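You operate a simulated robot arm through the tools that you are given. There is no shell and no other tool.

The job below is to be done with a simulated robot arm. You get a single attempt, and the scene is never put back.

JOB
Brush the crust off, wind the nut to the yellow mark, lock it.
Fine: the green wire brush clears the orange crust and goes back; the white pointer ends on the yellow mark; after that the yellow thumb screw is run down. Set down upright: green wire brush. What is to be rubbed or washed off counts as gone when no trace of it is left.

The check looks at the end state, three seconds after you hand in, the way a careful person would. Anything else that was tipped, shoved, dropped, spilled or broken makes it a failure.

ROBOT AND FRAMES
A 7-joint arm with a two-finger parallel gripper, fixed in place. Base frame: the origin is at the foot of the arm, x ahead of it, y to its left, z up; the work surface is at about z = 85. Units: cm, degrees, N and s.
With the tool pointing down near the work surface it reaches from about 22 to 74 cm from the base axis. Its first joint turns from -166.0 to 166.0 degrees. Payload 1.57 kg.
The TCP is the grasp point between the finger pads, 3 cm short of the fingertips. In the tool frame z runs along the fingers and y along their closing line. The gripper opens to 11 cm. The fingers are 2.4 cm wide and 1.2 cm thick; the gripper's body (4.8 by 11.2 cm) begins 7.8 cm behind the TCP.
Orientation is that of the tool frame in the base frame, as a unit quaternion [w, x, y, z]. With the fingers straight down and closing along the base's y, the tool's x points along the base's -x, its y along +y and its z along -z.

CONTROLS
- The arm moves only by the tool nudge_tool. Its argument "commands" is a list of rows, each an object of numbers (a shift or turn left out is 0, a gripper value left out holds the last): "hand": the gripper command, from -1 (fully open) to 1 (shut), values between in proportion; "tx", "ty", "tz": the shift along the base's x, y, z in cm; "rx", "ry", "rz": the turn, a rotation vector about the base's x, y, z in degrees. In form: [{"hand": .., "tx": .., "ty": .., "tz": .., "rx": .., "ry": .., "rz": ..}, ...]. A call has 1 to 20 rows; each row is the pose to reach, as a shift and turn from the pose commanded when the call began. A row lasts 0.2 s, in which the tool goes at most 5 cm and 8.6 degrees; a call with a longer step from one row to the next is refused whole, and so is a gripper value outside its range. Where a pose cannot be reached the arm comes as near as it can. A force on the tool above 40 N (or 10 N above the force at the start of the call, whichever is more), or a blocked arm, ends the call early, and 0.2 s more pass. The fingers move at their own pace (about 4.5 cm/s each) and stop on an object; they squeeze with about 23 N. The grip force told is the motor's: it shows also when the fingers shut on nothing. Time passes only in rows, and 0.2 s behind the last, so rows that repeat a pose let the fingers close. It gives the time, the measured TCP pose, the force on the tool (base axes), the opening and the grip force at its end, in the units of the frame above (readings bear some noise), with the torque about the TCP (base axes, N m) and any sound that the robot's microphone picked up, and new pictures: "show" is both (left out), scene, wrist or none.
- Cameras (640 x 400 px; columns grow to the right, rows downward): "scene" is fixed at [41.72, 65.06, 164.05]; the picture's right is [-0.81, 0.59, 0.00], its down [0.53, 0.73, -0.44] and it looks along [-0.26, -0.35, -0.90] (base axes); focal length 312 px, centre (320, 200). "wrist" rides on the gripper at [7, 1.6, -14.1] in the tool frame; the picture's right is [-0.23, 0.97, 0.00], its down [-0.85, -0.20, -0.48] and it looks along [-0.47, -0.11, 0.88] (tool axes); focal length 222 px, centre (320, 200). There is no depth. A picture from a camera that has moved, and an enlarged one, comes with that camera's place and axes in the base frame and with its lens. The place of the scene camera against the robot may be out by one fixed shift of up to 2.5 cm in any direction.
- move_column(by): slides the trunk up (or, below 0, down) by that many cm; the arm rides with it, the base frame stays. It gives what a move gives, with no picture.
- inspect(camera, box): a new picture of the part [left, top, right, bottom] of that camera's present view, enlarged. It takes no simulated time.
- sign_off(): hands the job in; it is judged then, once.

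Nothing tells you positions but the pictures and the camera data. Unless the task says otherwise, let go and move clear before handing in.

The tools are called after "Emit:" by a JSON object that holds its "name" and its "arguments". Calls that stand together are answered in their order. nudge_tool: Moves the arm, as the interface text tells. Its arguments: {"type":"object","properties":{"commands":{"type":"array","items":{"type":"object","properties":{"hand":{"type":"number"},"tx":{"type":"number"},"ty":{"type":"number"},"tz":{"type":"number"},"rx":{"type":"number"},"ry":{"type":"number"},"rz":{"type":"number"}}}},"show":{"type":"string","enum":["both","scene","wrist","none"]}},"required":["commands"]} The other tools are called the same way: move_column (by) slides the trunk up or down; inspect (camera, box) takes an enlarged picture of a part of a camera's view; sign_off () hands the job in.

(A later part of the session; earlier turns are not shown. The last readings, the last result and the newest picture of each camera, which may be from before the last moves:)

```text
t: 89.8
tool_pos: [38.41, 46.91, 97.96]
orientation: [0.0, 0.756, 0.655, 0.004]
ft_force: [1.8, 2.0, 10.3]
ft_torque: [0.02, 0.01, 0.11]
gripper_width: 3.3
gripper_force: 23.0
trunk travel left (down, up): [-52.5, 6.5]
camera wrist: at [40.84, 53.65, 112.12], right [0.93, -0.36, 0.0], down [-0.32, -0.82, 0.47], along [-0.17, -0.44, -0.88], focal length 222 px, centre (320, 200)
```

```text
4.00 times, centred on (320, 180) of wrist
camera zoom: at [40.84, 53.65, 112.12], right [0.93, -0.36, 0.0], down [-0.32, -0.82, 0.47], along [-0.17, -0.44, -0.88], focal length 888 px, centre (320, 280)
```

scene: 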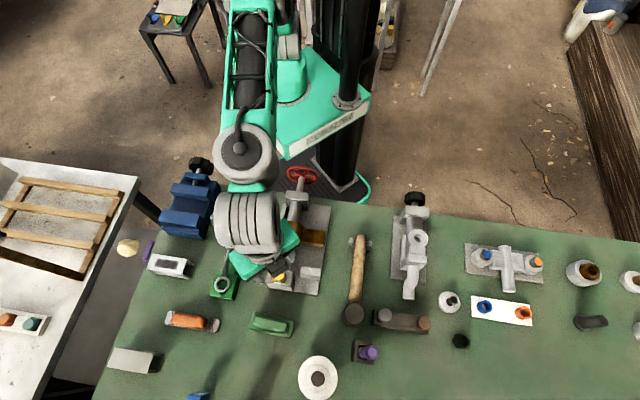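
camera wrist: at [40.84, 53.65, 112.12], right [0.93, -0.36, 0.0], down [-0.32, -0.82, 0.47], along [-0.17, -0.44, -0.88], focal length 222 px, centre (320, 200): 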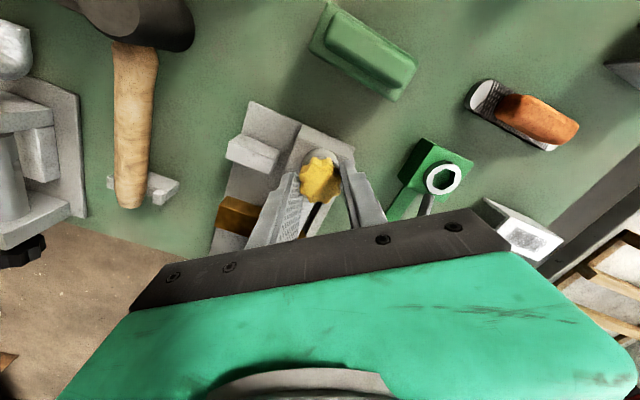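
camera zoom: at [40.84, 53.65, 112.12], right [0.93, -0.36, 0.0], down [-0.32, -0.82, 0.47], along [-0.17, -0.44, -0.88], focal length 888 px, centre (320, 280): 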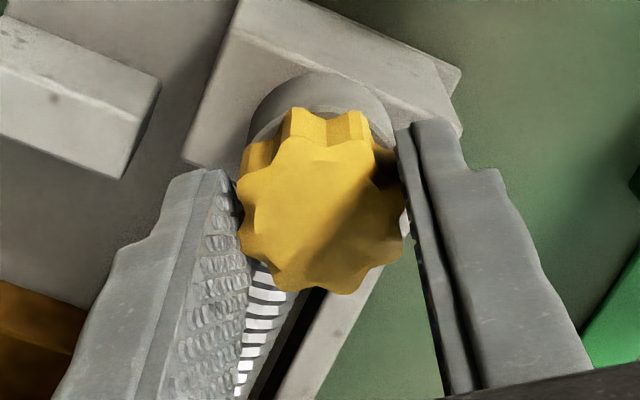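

Torque is still low at 0.11 N m. I'll release, lift, and wind the wrist back to +90° to compare the knob height with my reference picture.

Emit:
{"name": "nudge_tool", "arguments": {"commands": [{"hand": 0.2}, {"hand": -0.1}, {"hand": -0.1}, {"hand": -0.1, "tz": 2.5}, {"hand": -0.1, "tz": 5.2, "rz": 8.5}, {"hand": -0.1, "tz": 5.2, "rz": 17}, {"hand": -0.1, "tz": 5.2, "rz": 25.5}, {"hand": -0.1, "tz": 5.2, "rz": 34}, {"hand": -0.1, "tz": 5.2, "rz": 42.5}, {"hand": -0.1, "tz": 5.2, "rz": 51}, {"hand": -0.1, "tz": 5.2, "rz": 59.5}, {"hand": -0.1, "tz": 5.2, "rz": 68}, {"hand": -0.1, "tz": 5.2, "rz": 76.5}, {"hand": -0.1, "tz": 5.2, "rz": 85}, {"hand": -0.1, "tz": 5.2, "rz": 93.5}, {"hand": -0.1, "tz": 5.2, "rz": 102}, {"hand": -0.1, "tz": 5.2, "rz": 110.5}, {"hand": -0.1, "tz": 5.2, "rz": 119}, {"hand": -0.1, "tz": 5.2, "rz": 127.5}], "show": "none"}}

Emit:
{"name": "nudge_tool", "arguments": {"commands": [{"hand": -0.1, "tx": -0.1, "ty": -0.05, "rz": 8.5}, {"hand": -0.1, "tx": -0.1, "ty": -0.05, "rz": 17}, {"hand": -0.1, "tx": -0.1, "ty": -0.05, "rz": 25.5}, {"hand": -0.1, "tx": -0.1, "ty": -0.05, "rz": 34}, {"hand": -0.1, "tx": -0.1, "ty": -0.05, "rz": 42.5}, {"hand": -0.1, "tx": -0.1, "ty": -0.05, "rz": 51}, {"hand": -0.1, "tx": -0.1, "ty": -0.05, "rz": 59.5}, {"hand": -0.1, "tx": -0.1, "ty": -0.05, "rz": 60.5}, {"hand": -0.1, "tx": -0.1, "ty": -0.05, "rz": 60.5}], "show": "wrist"}}

Emit:
{"name": "inspect", "arguments": {"camera": "wrist", "box": [286, 130, 350, 180]}}

```text
t: 93.8
tool_pos: [38.25, 46.93, 102.97]
orientation: [-0.001, -0.256, 0.967, 0.001]
ft_force: [0.3, 0.6, -0.3]
ft_torque: [0.02, -0.02, 0.01]
gripper_width: 6.03
gripper_force: 0.0
trunk travel left (down, up): [-52.5, 6.5]
```

```text
t: 95.8
tool_pos: [38.21, 46.97, 102.99]
orientation: [0.001, 0.708, -0.706, 0.0]
ft_force: [-0.1, 0.0, -0.4]
ft_torque: [0.03, 0.02, 0.0]
gripper_width: 6.08
gripper_force: 0.1
trunk travel left (down, up): [-52.5, 6.5]
camera wrist: at [36.55, 40.05, 117.21], right [-0.97, 0.23, 0.0], down [0.2, 0.86, 0.48], along [0.11, 0.46, -0.88], focal length 222 px, centre (320, 200)
```

wrist: 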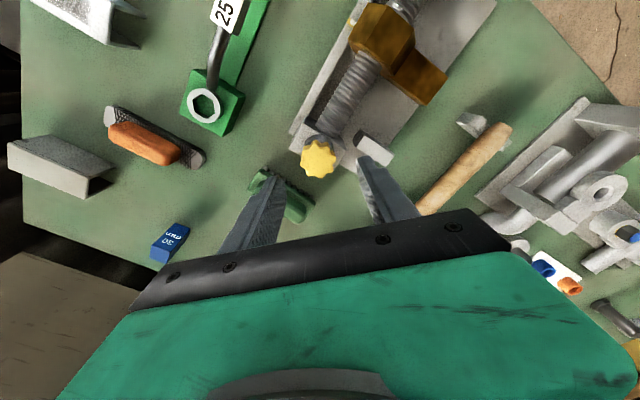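

```text
8.00 times, centred on (318, 155) of wrist
camera zoom: at [36.55, 40.05, 117.21], right [-0.97, 0.23, 0.0], down [0.2, 0.86, 0.48], along [0.11, 0.46, -0.88], focal length 1777 px, centre (336, 560)
```

zoom: 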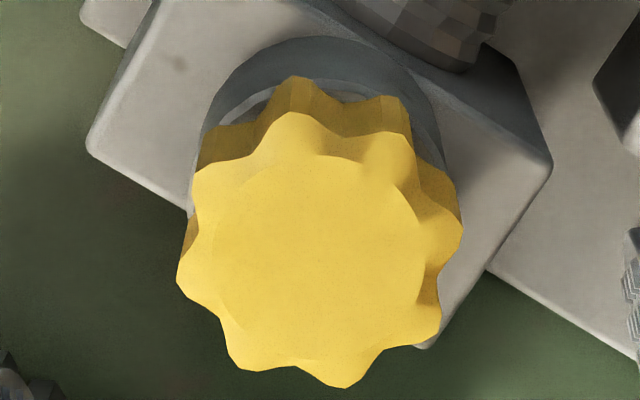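

Comparing with the reference, the knob is about 0.1–0.2 cm lower after some 190°, so the direction is right. I'll wind the wrist further to about +190° for a longer stroke, then grip again.

Emit:
{"name": "nudge_tool", "arguments": {"commands": [{"hand": -0.1, "tx": 0.2, "ty": 0.08, "rz": 8.5}, {"hand": -0.1, "tx": 0.2, "ty": 0.08, "rz": 17}, {"hand": -0.1, "tx": 0.2, "ty": 0.08, "rz": 25.5}, {"hand": -0.1, "tx": 0.2, "ty": 0.08, "rz": 34}, {"hand": -0.1, "tx": 0.2, "ty": 0.08, "rz": 42.5}, {"hand": -0.1, "tx": 0.2, "ty": 0.08, "rz": 51}, {"hand": -0.1, "tx": 0.2, "ty": 0.08, "rz": 59.5}, {"hand": -0.1, "tx": 0.2, "ty": 0.08, "rz": 68}, {"hand": -0.1, "tx": 0.2, "ty": 0.08, "rz": 76.5}, {"hand": -0.1, "tx": 0.2, "ty": 0.08, "rz": 85}, {"hand": -0.1, "tx": 0.2, "ty": 0.08, "rz": 93.5}, {"hand": -0.1, "tx": 0.2, "ty": 0.08, "rz": 100}, {"hand": -0.1, "tx": 0.2, "ty": 0.08, "rz": 100}], "show": "both"}}

```text
t: 98.6
tool_pos: [38.4, 46.99, 102.93]
orientation: [0.002, 0.996, 0.088, 0.001]
ft_force: [1.0, 0.1, -0.1]
ft_torque: [0.01, 0.04, 0.01]
gripper_width: 6.05
gripper_force: 0.1
trunk travel left (down, up): [-52.5, 6.5]
camera wrist: at [45.44, 46.74, 117.14], right [-0.05, -1.0, 0.0], down [-0.88, 0.05, 0.48], along [-0.48, 0.02, -0.88], focal length 222 px, centre (320, 200)
```

scene: 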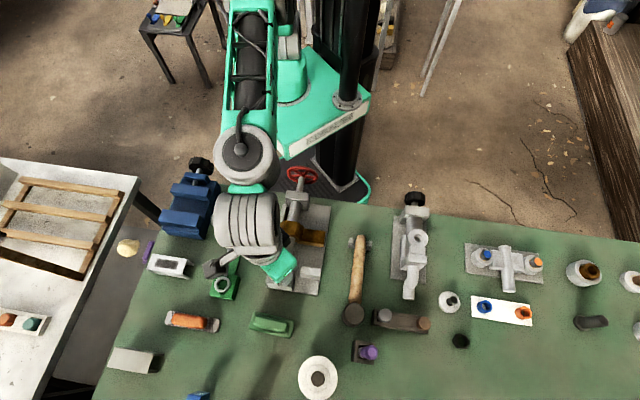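
wrist: 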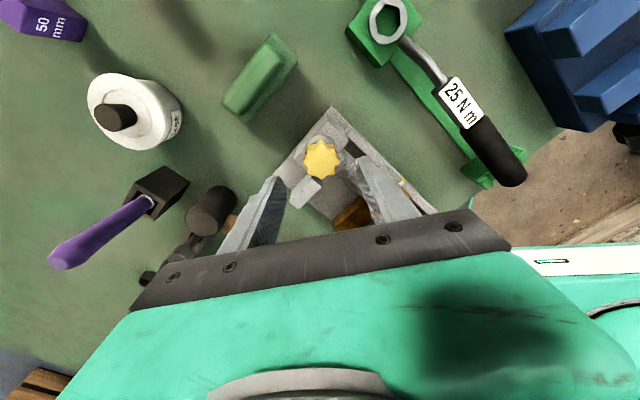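

Yaw +190° is reachable. I'll lower onto the knob, grip, and start the next long clockwise stroke.

Emit:
{"name": "nudge_tool", "arguments": {"commands": [{"hand": -0.1, "tz": -2.5}, {"hand": -0.1, "tz": -5}, {"hand": -0.1, "tz": -5.25}, {"hand": 0.2, "tz": -5.25}, {"hand": 1, "tz": -5.25}, {"hand": 1, "tz": -5.25}, {"hand": 1, "tz": -5.25}, {"hand": 1, "tz": -5.25}], "show": "wrist"}}

```text
t: 100.4
tool_pos: [38.55, 46.92, 97.87]
orientation: [0.002, 0.996, 0.086, 0.0]
ft_force: [5.3, -14.4, -1.5]
ft_torque: [-0.22, -0.14, 0.02]
gripper_width: 3.34
gripper_force: 23.1
trunk travel left (down, up): [-52.5, 6.5]
camera wrist: at [45.52, 46.6, 111.94], right [-0.06, -1.0, 0.0], down [-0.88, 0.05, 0.48], along [-0.48, 0.02, -0.88], focal length 222 px, centre (320, 200)
```

wrist: 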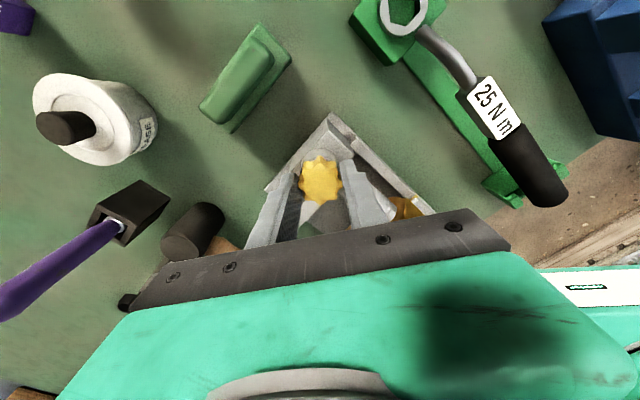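

The grip is good. I'll trim the centring and turn 160° clockwise, easing down slightly to follow the thread.

Emit:
{"name": "nudge_tool", "arguments": {"commands": [{"hand": 1, "tx": 0.03, "ty": -0.12, "rz": -3}, {"hand": 1, "tx": 0.03, "ty": -0.12, "tz": -0.01, "rz": -11}, {"hand": 1, "tx": 0.03, "ty": -0.12, "tz": -0.01, "rz": -19}, {"hand": 1, "tx": 0.03, "ty": -0.12, "tz": -0.02, "rz": -27}, {"hand": 1, "tx": 0.03, "ty": -0.12, "tz": -0.03, "rz": -35}, {"hand": 1, "tx": 0.03, "ty": -0.12, "tz": -0.03, "rz": -43}, {"hand": 1, "tx": 0.03, "ty": -0.12, "tz": -0.04, "rz": -51}, {"hand": 1, "tx": 0.03, "ty": -0.12, "tz": -0.05, "rz": -59}, {"hand": 1, "tx": 0.03, "ty": -0.12, "tz": -0.05, "rz": -67}, {"hand": 1, "tx": 0.03, "ty": -0.12, "tz": -0.06, "rz": -75}, {"hand": 1, "tx": 0.03, "ty": -0.12, "tz": -0.07, "rz": -83}, {"hand": 1, "tx": 0.03, "ty": -0.1, "tz": -0.07, "rz": -91}, {"hand": 1, "tx": 0.03, "ty": -0.1, "tz": -0.08, "rz": -99}, {"hand": 1, "tx": 0.03, "ty": -0.08, "tz": -0.08, "rz": -107}, {"hand": 1, "tx": 0.03, "ty": -0.08, "tz": -0.09, "rz": -115}, {"hand": 1, "tx": 0.03, "ty": -0.08, "tz": -0.09, "rz": -123}, {"hand": 1, "tx": 0.03, "ty": -0.08, "tz": -0.1, "rz": -131}, {"hand": 1, "tx": 0.03, "ty": -0.08, "tz": -0.1, "rz": -139}, {"hand": 1, "tx": 0.03, "ty": -0.08, "tz": -0.11, "rz": -147}, {"hand": 1, "tx": 0.03, "ty": -0.08, "tz": -0.12, "rz": -155}], "show": "none"}}

```text
t: 104.6
tool_pos: [38.39, 46.84, 97.67]
orientation: [-0.001, -0.299, 0.954, 0.002]
ft_force: [-5.5, 2.7, 1.3]
ft_torque: [0.07, 0.06, 0.29]
gripper_width: 3.31
gripper_force: 22.8
trunk travel left (down, up): [-52.5, 6.5]
```

Torque has risen to 0.29 N m, so it may be nearing the seat. I'll continue in a shorter stroke and watch.

Emit:
{"name": "nudge_tool", "arguments": {"commands": [{"hand": 1, "rz": -8}, {"hand": 1, "tz": -0.01, "rz": -16}, {"hand": 1, "tz": -0.01, "rz": -24}, {"hand": 1, "tz": -0.02, "rz": -32}, {"hand": 1, "tz": -0.03, "rz": -40}, {"hand": 1, "tz": -0.03, "rz": -48}, {"hand": 1, "tz": -0.04, "rz": -56}], "show": "none"}}

```text
t: 106.2
tool_pos: [38.54, 46.75, 97.64]
orientation: [-0.001, 0.184, 0.983, 0.0]
ft_force: [1.7, -7.1, 2.1]
ft_torque: [-0.43, -0.1, 0.14]
gripper_width: 3.35
gripper_force: 23.1
trunk travel left (down, up): [-52.5, 6.5]
```

Emit:
{"name": "nudge_tool", "arguments": {"commands": [{"hand": 1, "rz": -8}, {"hand": 1, "tz": -0.01, "rz": -16}, {"hand": 1, "tz": -0.01, "rz": -24}, {"hand": 1, "tz": -0.02, "rz": -32}, {"hand": 1, "tz": -0.03, "rz": -40}, {"hand": 1, "tz": -0.03, "rz": -48}, {"hand": 1, "tz": -0.04, "rz": -56}, {"hand": 1, "tz": -0.05, "rz": -64}, {"hand": 1, "tz": -0.05, "rz": -72}, {"hand": 1, "tz": -0.06, "rz": -80}], "show": "wrist"}}

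Emit:
{"name": "inspect", "arguments": {"camera": "wrist", "box": [260, 130, 380, 230]}}

```text
t: 108.4
tool_pos: [38.25, 46.97, 97.48]
orientation: [0.001, 0.773, 0.635, 0.002]
ft_force: [-3.4, -0.1, 1.0]
ft_torque: [0.01, 0.12, 0.16]
gripper_width: 3.28
gripper_force: 22.8
trunk travel left (down, up): [-52.5, 6.5]
camera wrist: at [41.2, 53.49, 111.8], right [0.91, -0.41, 0.0], down [-0.36, -0.8, 0.48], along [-0.19, -0.43, -0.88], focal length 222 px, centre (320, 200)
```

wrist: 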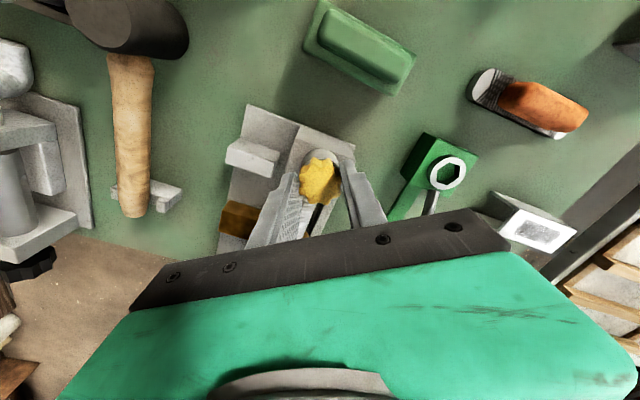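

```text
4.00 times, centred on (320, 180) of wrist
camera zoom: at [41.2, 53.49, 111.8], right [0.91, -0.41, 0.0], down [-0.36, -0.8, 0.48], along [-0.19, -0.43, -0.88], focal length 888 px, centre (320, 280)
```

zoom: 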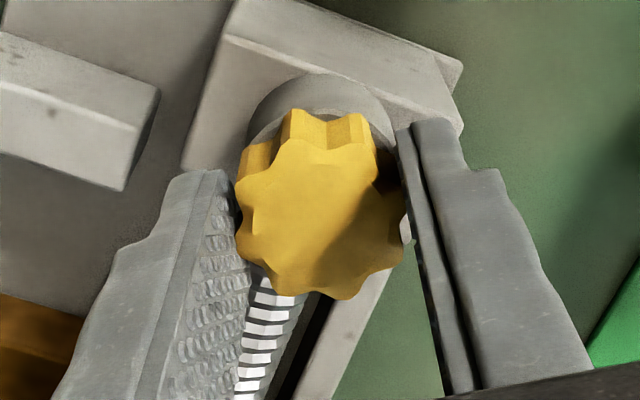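

The knob is still turning with moderate torque (0.15 N m) and the tool is following it down. I'll release, lift, and wind back for another stroke.

Emit:
{"name": "nudge_tool", "arguments": {"commands": [{"hand": 0.2}, {"hand": -0.1}, {"hand": -0.1}, {"hand": -0.1, "tz": 2.5}, {"hand": -0.1, "tz": 5.4, "rz": 8.5}, {"hand": -0.1, "tz": 5.4, "rz": 17}, {"hand": -0.1, "tz": 5.4, "rz": 25.5}, {"hand": -0.1, "tz": 5.4, "rz": 34}, {"hand": -0.1, "tz": 5.4, "rz": 42.5}, {"hand": -0.1, "tz": 5.4, "rz": 51}, {"hand": -0.1, "tz": 5.4, "rz": 59.5}, {"hand": -0.1, "tz": 5.4, "rz": 68}, {"hand": -0.1, "tz": 5.4, "rz": 76.5}, {"hand": -0.1, "tz": 5.4, "rz": 85}, {"hand": -0.1, "tz": 5.4, "rz": 93.5}, {"hand": -0.1, "tz": 5.4, "rz": 102}, {"hand": -0.1, "tz": 5.4, "rz": 110.5}, {"hand": -0.1, "tz": 5.4, "rz": 119}, {"hand": -0.1, "tz": 5.4, "rz": 127.5}], "show": "none"}}

Emit:
{"name": "nudge_tool", "arguments": {"commands": [{"hand": -0.1, "rz": 8.5}, {"hand": -0.1, "rz": 17}, {"hand": -0.1, "rz": 25.5}, {"hand": -0.1, "rz": 34}, {"hand": -0.1, "rz": 42.5}, {"hand": -0.1, "rz": 51}, {"hand": -0.1, "rz": 59.5}, {"hand": -0.1, "tx": -0.2, "ty": 0, "rz": 63.5}, {"hand": -0.1, "tx": -0.23, "ty": 0, "tz": 0.07, "rz": 63.5}, {"hand": -0.1, "tx": -0.23, "ty": 0, "tz": 0.07, "rz": 63.5}], "show": "wrist"}}

Emit:
{"name": "inspect", "arguments": {"camera": "wrist", "box": [286, 130, 350, 180]}}

```text
t: 112.4
tool_pos: [38.45, 46.82, 102.98]
orientation: [-0.001, -0.23, 0.973, 0.001]
ft_force: [0.5, 0.2, -0.4]
ft_torque: [0.0, 0.0, -0.03]
gripper_width: 6.05
gripper_force: 0.1
trunk travel left (down, up): [-52.5, 6.5]
```

```text
t: 114.6
tool_pos: [38.21, 46.85, 102.93]
orientation: [-0.002, -0.707, 0.707, 0.001]
ft_force: [0.1, -0.2, 0.0]
ft_torque: [-0.01, 0.01, -0.01]
gripper_width: 6.04
gripper_force: 0.0
trunk travel left (down, up): [-52.5, 6.5]
camera wrist: at [36.52, 40.0, 117.17], right [-0.97, 0.23, 0.0], down [0.2, 0.86, 0.48], along [0.11, 0.46, -0.88], focal length 222 px, centre (320, 200)
```

wrist: 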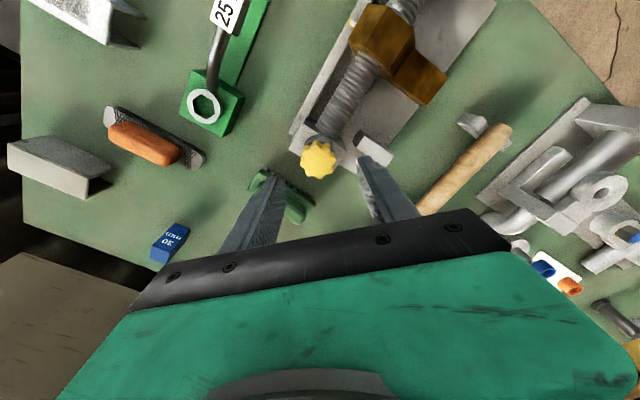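

```text
8.00 times, centred on (318, 155) of wrist
camera zoom: at [36.52, 40.0, 117.17], right [-0.97, 0.23, 0.0], down [0.2, 0.86, 0.48], along [0.11, 0.46, -0.88], focal length 1777 px, centre (336, 560)
```

zoom: 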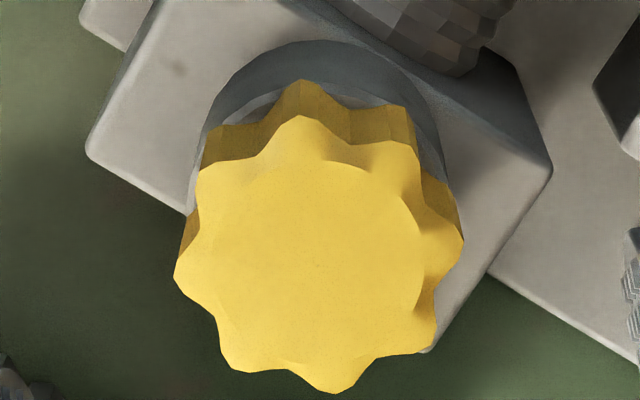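

The knob's apparent size has barely changed, so its drop per turn is small. To see the real gap I'll take a side view by backing off towards -y and tilting the tool 40°, so the wrist camera looks at the knob nearly horizontally.

Emit:
{"name": "nudge_tool", "arguments": {"commands": [{"hand": -0.1, "ty": -2, "rx": 0}, {"hand": -0.1, "ty": -4, "rx": 7}, {"hand": -0.1, "ty": -6, "rx": 14}, {"hand": -0.1, "ty": -8, "rx": 21}, {"hand": -0.1, "ty": -8, "tz": -1, "rx": 28}, {"hand": -0.1, "ty": -8, "tz": -2, "rx": 35}, {"hand": -0.1, "ty": -8, "tz": -3, "rx": 42}, {"hand": -0.1, "ty": -8, "tz": -3, "rx": 45}, {"hand": -0.1, "ty": -8, "tz": -3, "rx": 45}], "show": "both"}}

```text
t: 116.6
tool_pos: [38.36, 38.85, 100.11]
orientation: [0.27, -0.653, 0.653, 0.271]
ft_force: [-0.9, 0.2, 0.7]
ft_torque: [0.03, -0.01, -0.01]
gripper_width: 6.06
gripper_force: 0.1
trunk travel left (down, up): [-52.5, 6.5]
camera wrist: at [36.6, 24.03, 105.16], right [-0.97, 0.16, 0.16], down [0.2, 0.27, 0.94], along [0.11, 0.95, -0.29], focal length 222 px, centre (320, 200)
```

scene: 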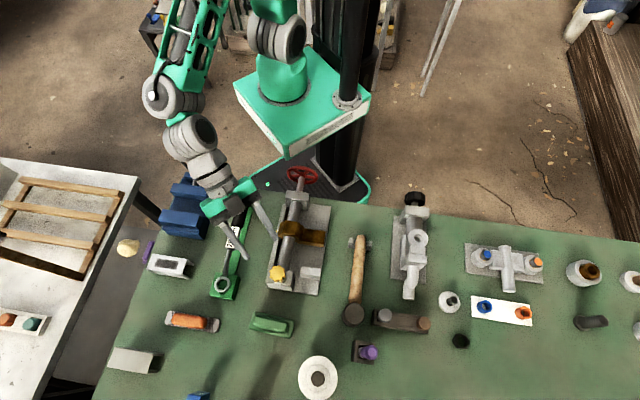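
wrist: 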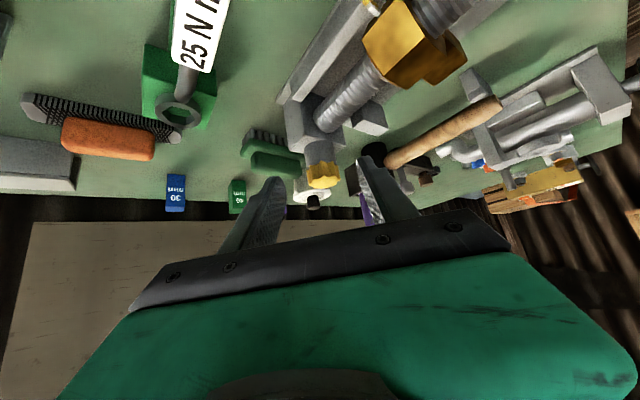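

Emit:
{"name": "inspect", "arguments": {"camera": "wrist", "box": [280, 110, 370, 200]}}

Emit:
{"name": "inspect", "arguments": {"camera": "wrist", "box": [296, 130, 352, 195]}}

Emit:
{"name": "inspect", "arguments": {"camera": "scene", "box": [255, 245, 315, 295]}}

```text
4.44 times, centred on (325, 155) of wrist
camera zoom: at [36.6, 24.03, 105.16], right [-0.97, 0.16, 0.16], down [0.2, 0.27, 0.94], along [0.11, 0.95, -0.29], focal length 987 px, centre (298, 400)
```

zoom: 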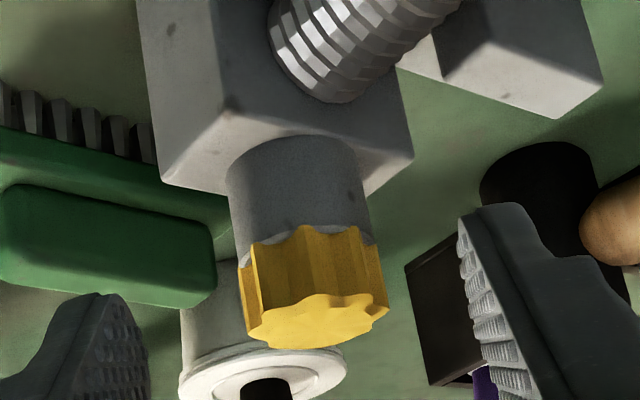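

```text
6.15 times, centred on (324, 162) of wrist
camera zoom: at [36.6, 24.03, 105.16], right [-0.97, 0.16, 0.16], down [0.2, 0.27, 0.94], along [0.11, 0.95, -0.29], focal length 1367 px, centre (295, 431)
```

zoom: 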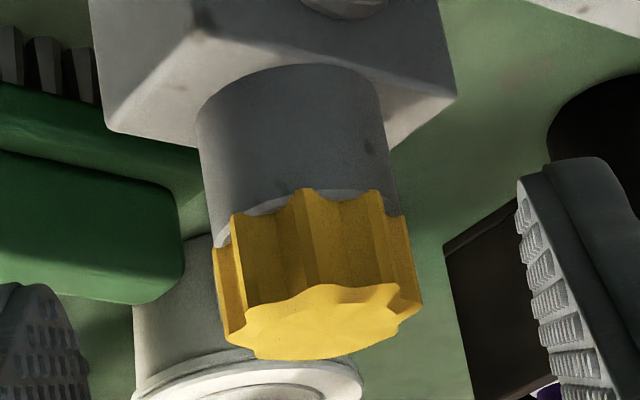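

```text
8.00 times, centred on (285, 270) of scene
camera zoom: at [41.72, 65.06, 164.05], right [-0.81, 0.59, 0.0], down [0.53, 0.73, -0.44], along [-0.26, -0.35, -0.9], focal length 2493 px, centre (600, -360)
```

zoom: 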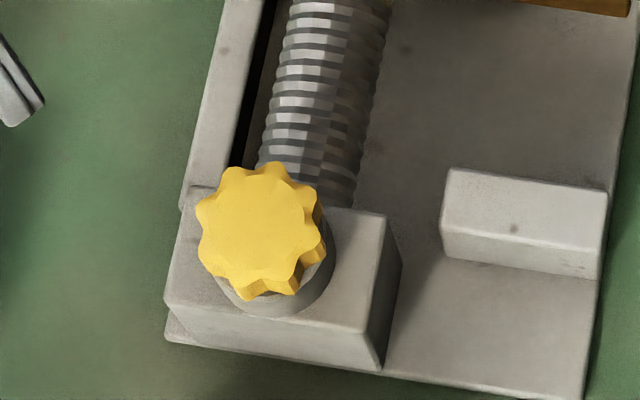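

Emit:
{"name": "inspect", "arguments": {"camera": "wrist", "box": [308, 150, 340, 172]}}

Emit:
{"name": "inspect", "arguments": {"camera": "wrist", "box": [304, 134, 344, 184]}}

```text
16.00 times, centred on (324, 161) of wrist
camera zoom: at [36.6, 24.03, 105.16], right [-0.97, 0.16, 0.16], down [0.2, 0.27, 0.94], along [0.11, 0.95, -0.29], focal length 3554 px, centre (256, 824)
```

zoom: 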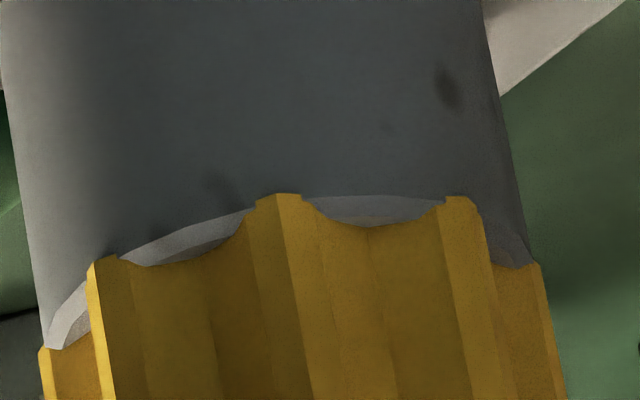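

```text
8.00 times, centred on (324, 159) of wrist
camera zoom: at [36.6, 24.03, 105.16], right [-0.97, 0.16, 0.16], down [0.2, 0.27, 0.94], along [0.11, 0.95, -0.29], focal length 1777 px, centre (288, 528)
```

zoom: 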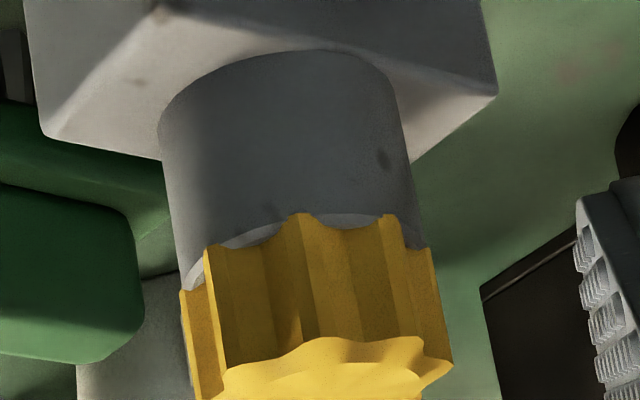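

The side view shows the knob almost down on its collar, with only a sliver (about 0.05–0.1 cm) left. I'll go back upright above it, grip, and turn until it tightens.

Emit:
{"name": "nudge_tool", "arguments": {"commands": [{"hand": -0.1, "tz": 0.5, "rx": -7}, {"hand": -0.1, "tz": 1.2, "rx": -14}, {"hand": -0.1, "tz": 2, "rx": -21}, {"hand": -0.1, "tz": 3, "rx": -28}, {"hand": -0.1, "ty": 2, "tz": 3, "rx": -35}, {"hand": -0.1, "ty": 4, "tz": 3, "rx": -42}, {"hand": -0.1, "tx": 0.1, "ty": 6, "tz": 3, "rx": -45}, {"hand": -0.1, "tx": 0.2, "ty": 8.02, "tz": 3, "rx": -45}, {"hand": -0.1, "tx": 0.23, "ty": 8.02, "tz": 0, "rx": -45}, {"hand": -0.1, "tx": 0.23, "ty": 8.02, "tz": -2.4, "rx": -45}, {"hand": -0.1, "tx": 0.23, "ty": 8.02, "tz": -2.4, "rx": -45}, {"hand": 0.2, "tx": 0.23, "ty": 8.02, "tz": -2.4, "rx": -45}, {"hand": 1, "tx": 0.23, "ty": 8.02, "tz": -2.4, "rx": -45}, {"hand": 1, "tx": 0.23, "ty": 8.02, "tz": -2.4, "rx": -45}, {"hand": 1, "tx": 0.23, "ty": 8.02, "tz": -2.4, "rx": -45}, {"hand": 1, "tx": 0.23, "ty": 8.02, "tz": -2.4, "rx": -45}], "show": "wrist"}}

Emit:
{"name": "inspect", "arguments": {"camera": "wrist", "box": [260, 130, 380, 230]}}

```text
t: 120.0
tool_pos: [38.43, 46.87, 97.7]
orientation: [0.003, 0.708, -0.706, -0.001]
ft_force: [-8.0, -0.3, -0.6]
ft_torque: [0.01, 0.03, 0.04]
gripper_width: 3.36
gripper_force: 22.8
trunk travel left (down, up): [-52.5, 6.5]
camera wrist: at [36.74, 40.0, 111.83], right [-0.97, 0.23, 0.0], down [0.2, 0.86, 0.48], along [0.11, 0.46, -0.88], focal length 222 px, centre (320, 200)
```

wrist: 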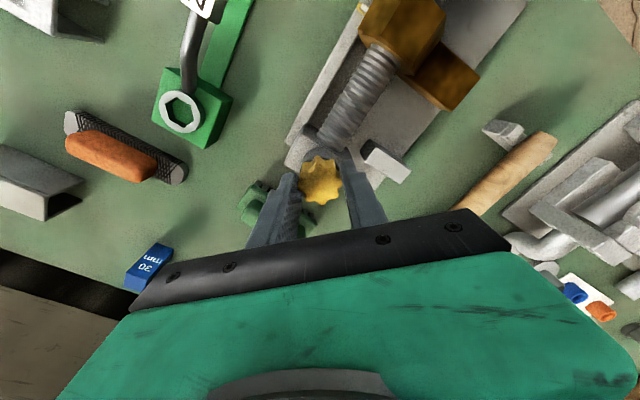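

```text
4.00 times, centred on (320, 180) of wrist
camera zoom: at [36.74, 40.0, 111.83], right [-0.97, 0.23, 0.0], down [0.2, 0.86, 0.48], along [0.11, 0.46, -0.88], focal length 888 px, centre (320, 280)
```

zoom: 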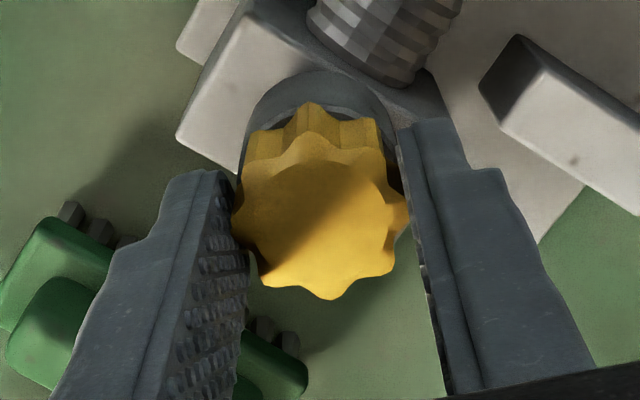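

Gripped. I'll turn clockwise in short strokes, watching the torque for the seat.

Emit:
{"name": "nudge_tool", "arguments": {"commands": [{"hand": 1, "rz": -5}, {"hand": 1, "rz": -13}, {"hand": 1, "tz": -0.01, "rz": -21}, {"hand": 1, "tz": -0.01, "rz": -29}, {"hand": 1, "tz": -0.02, "rz": -37}, {"hand": 1, "tz": -0.03, "rz": -45}, {"hand": 1, "tz": -0.03, "rz": -53}, {"hand": 1, "tz": -0.04, "rz": -61}], "show": "none"}}

Emit:
{"name": "nudge_tool", "arguments": {"commands": [{"hand": 1, "rz": -8}, {"hand": 1, "tz": -0.01, "rz": -16}, {"hand": 1, "tz": -0.02, "rz": -24}, {"hand": 1, "tz": -0.02, "rz": -32}, {"hand": 1, "tz": -0.03, "rz": -40}, {"hand": 1, "tz": -0.03, "rz": -48}], "show": "none"}}

Emit:
{"name": "nudge_tool", "arguments": {"commands": [{"hand": 1, "rz": -8}, {"hand": 1, "tz": -0.01, "rz": -16}, {"hand": 1, "tz": -0.02, "rz": -24}, {"hand": 1, "tz": -0.02, "rz": -32}, {"hand": 1, "tz": -0.03, "rz": -40}, {"hand": 1, "tz": -0.03, "rz": -48}], "show": "wrist"}}

Emit:
{"name": "inspect", "arguments": {"camera": "wrist", "box": [260, 130, 380, 230]}}

```text
t: 121.8
tool_pos: [38.43, 46.89, 97.57]
orientation: [-0.001, -0.249, 0.969, 0.001]
ft_force: [-1.9, 1.5, 4.1]
ft_torque: [-0.07, -0.16, 0.27]
gripper_width: 3.36
gripper_force: 23.4
trunk travel left (down, up): [-52.5, 6.5]
```

```text
t: 123.2
tool_pos: [38.49, 46.87, 97.57]
orientation: [0.0, 0.167, 0.986, 0.001]
ft_force: [-0.3, -2.7, 1.3]
ft_torque: [-0.08, 0.01, 0.13]
gripper_width: 3.3
gripper_force: 23.4
trunk travel left (down, up): [-52.5, 6.5]
```

```text
t: 124.6
tool_pos: [38.38, 46.79, 97.55]
orientation: [0.0, 0.553, 0.833, 0.001]
ft_force: [-4.0, -4.2, -0.7]
ft_torque: [-0.26, 0.29, 0.29]
gripper_width: 3.35
gripper_force: 23.0
trunk travel left (down, up): [-52.5, 6.5]
camera wrist: at [37.09, 53.94, 111.69], right [0.99, 0.17, 0.0], down [0.15, -0.87, 0.48], along [0.08, -0.47, -0.88], focal length 222 px, centre (320, 200)
```

wrist: 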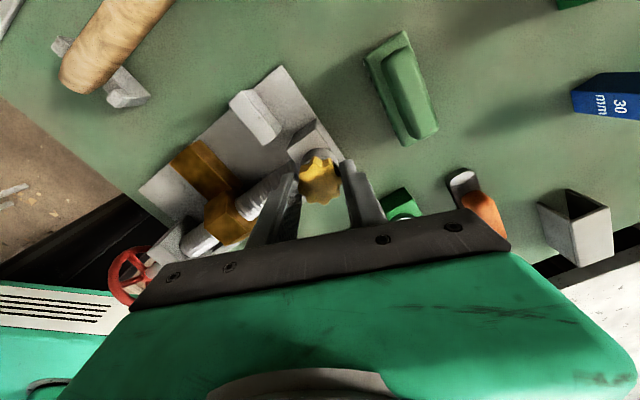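

```text
4.00 times, centred on (320, 180) of wrist
camera zoom: at [37.09, 53.94, 111.69], right [0.99, 0.17, 0.0], down [0.15, -0.87, 0.48], along [0.08, -0.47, -0.88], focal length 888 px, centre (320, 280)
```

zoom: 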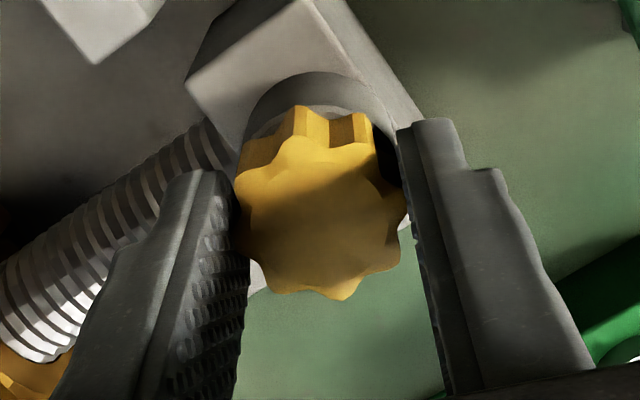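

Torque now swings between 0.13 and 0.29 N m, which may mean the knob is seated and the pads are slipping over its lobes. I'll sample in fine 6° steps to tell.

Emit:
{"name": "nudge_tool", "arguments": {"commands": [{"hand": 1, "rz": -6}], "show": "none"}}

Emit:
{"name": "nudge_tool", "arguments": {"commands": [{"hand": 1, "rz": -6}], "show": "none"}}

Emit:
{"name": "nudge_tool", "arguments": {"commands": [{"hand": 1, "rz": -6}], "show": "none"}}

Emit:
{"name": "nudge_tool", "arguments": {"commands": [{"hand": 1, "rz": -6}], "show": "none"}}

Emit:
{"name": "nudge_tool", "arguments": {"commands": [{"hand": 1, "rz": -6}], "show": "none"}}

```text
t: 125.0
tool_pos: [38.44, 46.77, 97.57]
orientation: [0.0, 0.595, 0.804, 0.002]
ft_force: [-5.6, -3.9, 1.0]
ft_torque: [-0.24, 0.3, 0.18]
gripper_width: 3.38
gripper_force: 23.1
trunk travel left (down, up): [-52.5, 6.5]
```

```text
t: 125.4
tool_pos: [38.43, 46.81, 97.55]
orientation: [0.0, 0.636, 0.772, 0.002]
ft_force: [-5.2, -3.8, -0.9]
ft_torque: [-0.27, 0.35, 0.16]
gripper_width: 3.37
gripper_force: 23.0
trunk travel left (down, up): [-52.5, 6.5]
```

```text
t: 125.8
tool_pos: [38.39, 46.88, 97.49]
orientation: [0.001, 0.676, 0.737, 0.002]
ft_force: [-8.2, -4.3, 0.8]
ft_torque: [-0.14, 0.25, 0.13]
gripper_width: 3.33
gripper_force: 23.3
trunk travel left (down, up): [-52.5, 6.5]
```

```text
t: 126.2
tool_pos: [38.39, 46.95, 97.53]
orientation: [0.0, 0.713, 0.701, 0.001]
ft_force: [-8.9, -4.0, 1.6]
ft_torque: [-0.09, 0.25, 0.32]
gripper_width: 3.33
gripper_force: 23.2
trunk travel left (down, up): [-52.5, 6.5]
```

```text
t: 126.6
tool_pos: [38.39, 46.88, 97.45]
orientation: [0.001, 0.749, 0.663, 0.002]
ft_force: [-7.4, -3.0, -0.2]
ft_torque: [-0.08, 0.43, 0.29]
gripper_width: 3.31
gripper_force: 23.5
trunk travel left (down, up): [-52.5, 6.5]
```

Emit:
{"name": "inspect", "arguments": {"camera": "wrist", "box": [280, 145, 360, 215]}}

Emit:
{"name": "nudge_tool", "arguments": {"commands": [{"hand": 1, "rz": -5}], "show": "none"}}

Emit:
{"name": "inspect", "arguments": {"camera": "wrist", "box": [280, 145, 360, 215]}}

```text
5.71 times, centred on (320, 180) of wrist
camera zoom: at [40.73, 53.67, 111.69], right [0.94, -0.34, 0.0], down [-0.3, -0.82, 0.48], along [-0.16, -0.45, -0.88], focal length 1269 px, centre (320, 314)
```

zoom: 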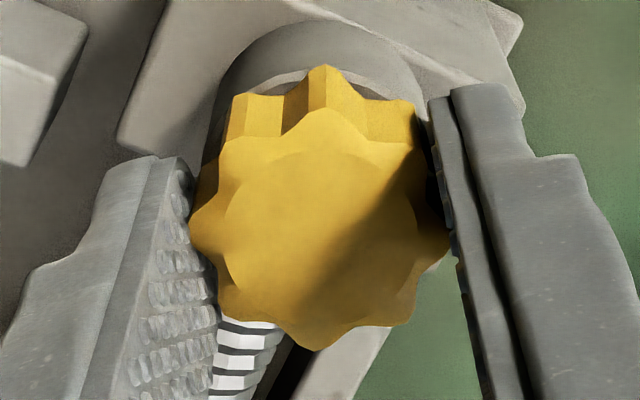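

```text
t: 127.0
tool_pos: [38.36, 46.83, 97.56]
orientation: [0.0, 0.778, 0.628, 0.001]
ft_force: [-8.6, -1.5, -0.2]
ft_torque: [-0.1, 0.47, 0.2]
gripper_width: 3.38
gripper_force: 23.4
trunk travel left (down, up): [-52.5, 6.5]
```

```text
5.71 times, centred on (320, 180) of wrist
camera zoom: at [41.32, 53.44, 111.69], right [0.9, -0.43, 0.0], down [-0.38, -0.79, 0.48], along [-0.2, -0.43, -0.88], focal length 1269 px, centre (320, 314)
```

zoom: 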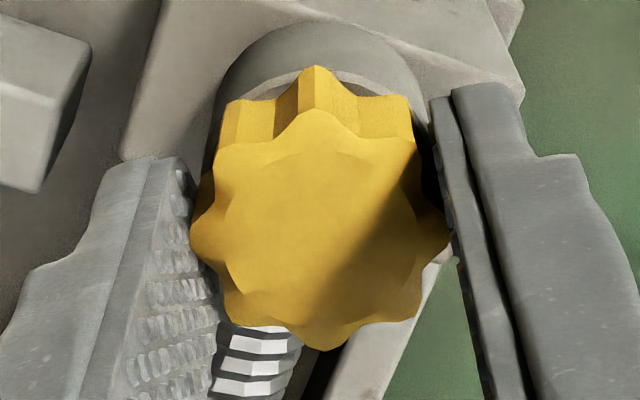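

In the last 30° of tool rotation the knob stayed still while the pads slid around it at full grip torque, so it is seated. I'll release, lift, wind back to +90° and take a confirming side view.

Emit:
{"name": "nudge_tool", "arguments": {"commands": [{"hand": 0.2}, {"hand": -0.1}, {"hand": -0.1}, {"hand": -0.1, "tz": 2.5}, {"hand": -0.1, "tz": 5.5, "rz": 8.5}, {"hand": -0.1, "tz": 5.5, "rz": 17}, {"hand": -0.1, "tz": 5.5, "rz": 25.5}, {"hand": -0.1, "tz": 5.5, "rz": 34}, {"hand": -0.1, "tz": 5.5, "rz": 42.5}, {"hand": -0.1, "tz": 5.5, "rz": 51}, {"hand": -0.1, "tz": 5.5, "rz": 59.5}, {"hand": -0.1, "tz": 5.5, "rz": 68}, {"hand": -0.1, "tz": 5.5, "rz": 76.5}, {"hand": -0.1, "tz": 5.5, "rz": 85}, {"hand": -0.1, "tz": 5.5, "rz": 93.5}, {"hand": -0.1, "tz": 5.5, "rz": 102}, {"hand": -0.1, "tz": 5.5, "rz": 110.5}, {"hand": -0.1, "tz": 5.5, "rz": 119}, {"hand": -0.1, "tz": 5.5, "rz": 127.5}], "show": "none"}}

Emit:
{"name": "nudge_tool", "arguments": {"commands": [{"hand": -0.1, "rz": 8.5}, {"hand": -0.1, "rz": 17}, {"hand": -0.1, "rz": 25.5}, {"hand": -0.1, "rz": 34}, {"hand": -0.1, "rz": 42.5}, {"hand": -0.1, "rz": 51}, {"hand": -0.1, "rz": 59.5}, {"hand": -0.1, "tx": -0.2, "ty": 0, "rz": 64.5}, {"hand": -0.1, "tx": -0.23, "ty": -0.02, "rz": 64.5}, {"hand": -0.1, "tx": -0.23, "ty": -0.02, "rz": 64.5}], "show": "wrist"}}

Emit:
{"name": "inspect", "arguments": {"camera": "wrist", "box": [286, 130, 350, 180]}}

Emit:
{"name": "nudge_tool", "arguments": {"commands": [{"hand": -0.1, "ty": -2, "rx": 0}, {"hand": -0.1, "ty": -4, "rx": 7}, {"hand": -0.1, "ty": -6, "rx": 14}, {"hand": -0.1, "ty": -8, "rx": 21}, {"hand": -0.1, "ty": -8, "tz": -1, "rx": 28}, {"hand": -0.1, "ty": -8, "tz": -2, "rx": 35}, {"hand": -0.1, "ty": -8, "tz": -3, "rx": 42}, {"hand": -0.1, "ty": -8, "tz": -3, "rx": 45}, {"hand": -0.1, "ty": -8, "tz": -3, "rx": 45}], "show": "both"}}

Emit:
{"name": "inspect", "arguments": {"camera": "wrist", "box": [308, 150, 340, 172]}}

Emit:
{"name": "inspect", "arguments": {"camera": "wrist", "box": [304, 134, 344, 184]}}

```text
t: 131.0
tool_pos: [38.45, 46.79, 102.96]
orientation: [-0.001, -0.223, 0.975, 0.002]
ft_force: [1.2, 0.5, 0.2]
ft_torque: [0.0, 0.01, 0.0]
gripper_width: 6.06
gripper_force: 0.1
trunk travel left (down, up): [-52.5, 6.5]
```

```text
t: 133.2
tool_pos: [38.18, 46.84, 103.09]
orientation: [0.002, 0.707, -0.707, -0.001]
ft_force: [0.0, -1.2, -0.2]
ft_torque: [0.01, 0.02, 0.03]
gripper_width: 6.04
gripper_force: 0.1
trunk travel left (down, up): [-52.5, 6.5]
camera wrist: at [36.5, 40.01, 117.23], right [-0.97, 0.23, 0.0], down [0.2, 0.86, 0.48], along [0.11, 0.46, -0.88], focal length 222 px, centre (320, 200)
```

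wrist: 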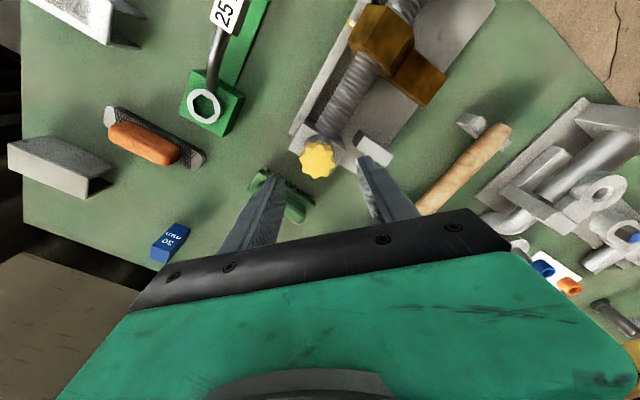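

```text
8.00 times, centred on (318, 155) of wrist
camera zoom: at [36.5, 40.01, 117.23], right [-0.97, 0.23, 0.0], down [0.2, 0.86, 0.48], along [0.11, 0.46, -0.88], focal length 1777 px, centre (336, 560)
```

zoom: 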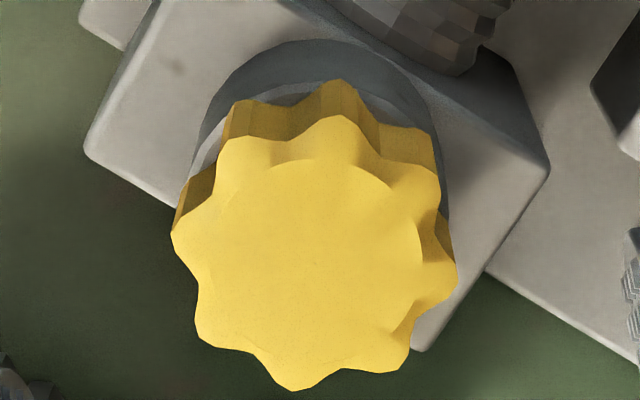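

```text
t: 135.2
tool_pos: [38.06, 38.94, 100.09]
orientation: [-0.27, 0.654, -0.653, -0.272]
ft_force: [-0.6, 0.6, -0.9]
ft_torque: [0.0, -0.03, 0.03]
gripper_width: 6.05
gripper_force: 0.0
trunk travel left (down, up): [-52.5, 6.5]
camera wrist: at [36.5, 24.04, 105.12], right [-0.97, 0.16, 0.16], down [0.2, 0.27, 0.94], along [0.11, 0.95, -0.29], focal length 222 px, centre (320, 200)
```

scene: 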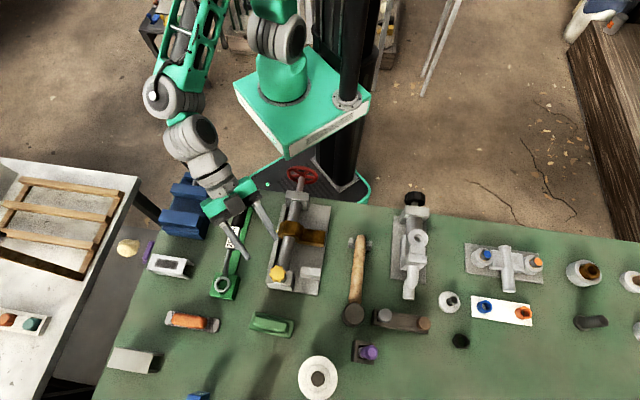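
wrist: 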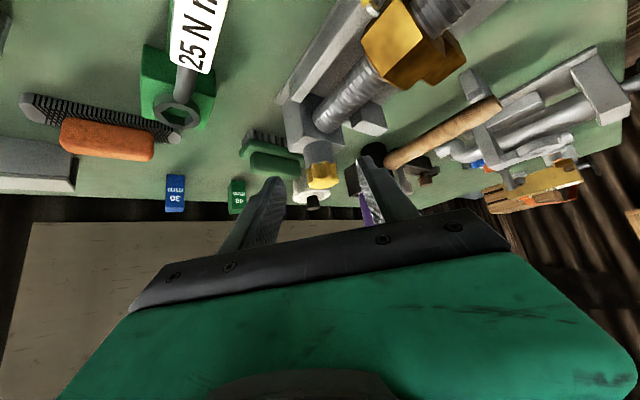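

```text
16.00 times, centred on (324, 161) of wrist
camera zoom: at [36.5, 24.04, 105.12], right [-0.97, 0.16, 0.16], down [0.2, 0.27, 0.94], along [0.11, 0.95, -0.29], focal length 3554 px, centre (256, 824)
```

zoom: 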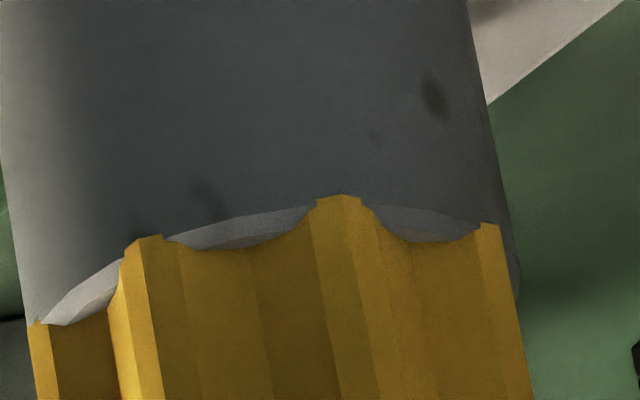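

```text
8.00 times, centred on (324, 159) of wrist
camera zoom: at [36.5, 24.04, 105.12], right [-0.97, 0.16, 0.16], down [0.2, 0.27, 0.94], along [0.11, 0.95, -0.29], focal length 1777 px, centre (288, 528)
```

zoom: 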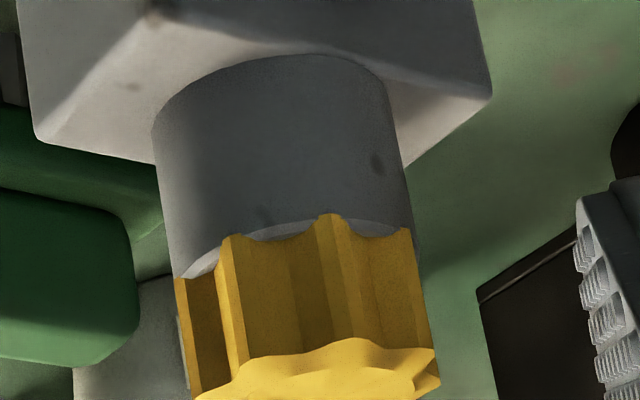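

The side view is unchanged: the knob rests on its collar, seated. I'll check that pointer, screw and brush are still right before moving clear.

Emit:
{"name": "inspect", "arguments": {"camera": "scene", "box": [270, 225, 286, 235]}}

Emit:
{"name": "inspect", "arguments": {"camera": "scene", "box": [255, 190, 335, 250]}}

Emit:
{"name": "inspect", "arguments": {"camera": "scene", "box": [232, 240, 332, 348]}}

Emit:
{"name": "inspect", "arguments": {"camera": "wrist", "box": [280, 0, 480, 150]}}

```text
16.00 times, centred on (278, 230) of scene
camera zoom: at [41.72, 65.06, 164.05], right [-0.81, 0.59, 0.0], down [0.53, 0.73, -0.44], along [-0.26, -0.35, -0.9], focal length 4985 px, centre (992, -280)
```

zoom: 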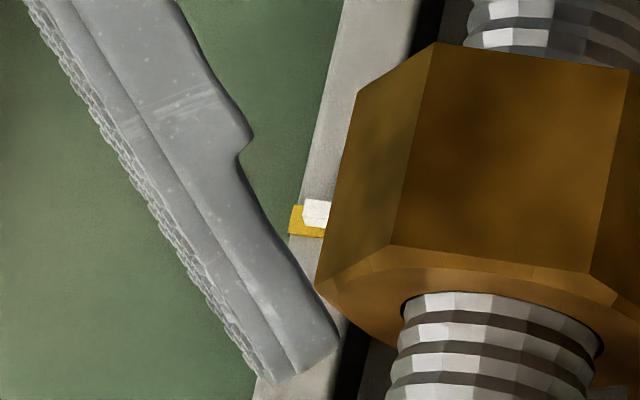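

```text
6.67 times, centred on (295, 220) of scene
camera zoom: at [41.72, 65.06, 164.05], right [-0.81, 0.59, 0.0], down [0.53, 0.73, -0.44], along [-0.26, -0.35, -0.9], focal length 2077 px, centre (487, 67)
```

zoom: 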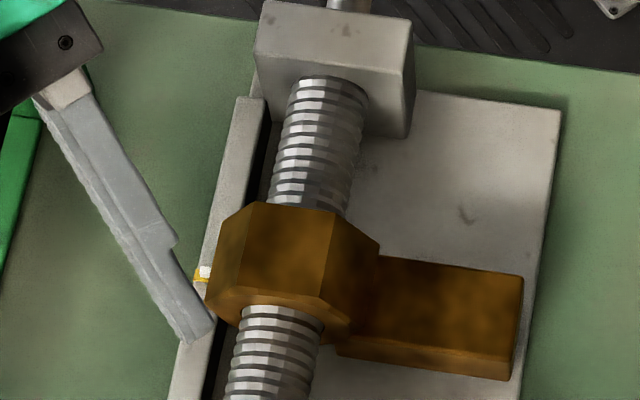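

```text
3.70 times, centred on (282, 294) of scene
camera zoom: at [41.72, 65.06, 164.05], right [-0.81, 0.59, 0.0], down [0.53, 0.73, -0.44], along [-0.26, -0.35, -0.9], focal length 1154 px, centre (461, -148)
```

zoom: 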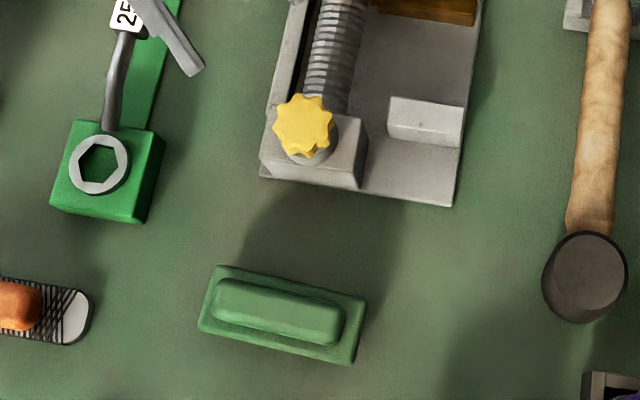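

```text
2.67 times, centred on (380, 75) of wrist
camera zoom: at [36.5, 24.04, 105.12], right [-0.97, 0.16, 0.16], down [0.2, 0.27, 0.94], along [0.11, 0.95, -0.29], focal length 592 px, centre (160, 533)
```

zoom: 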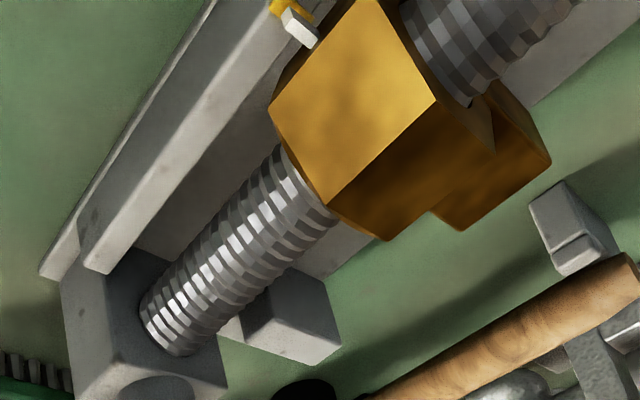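

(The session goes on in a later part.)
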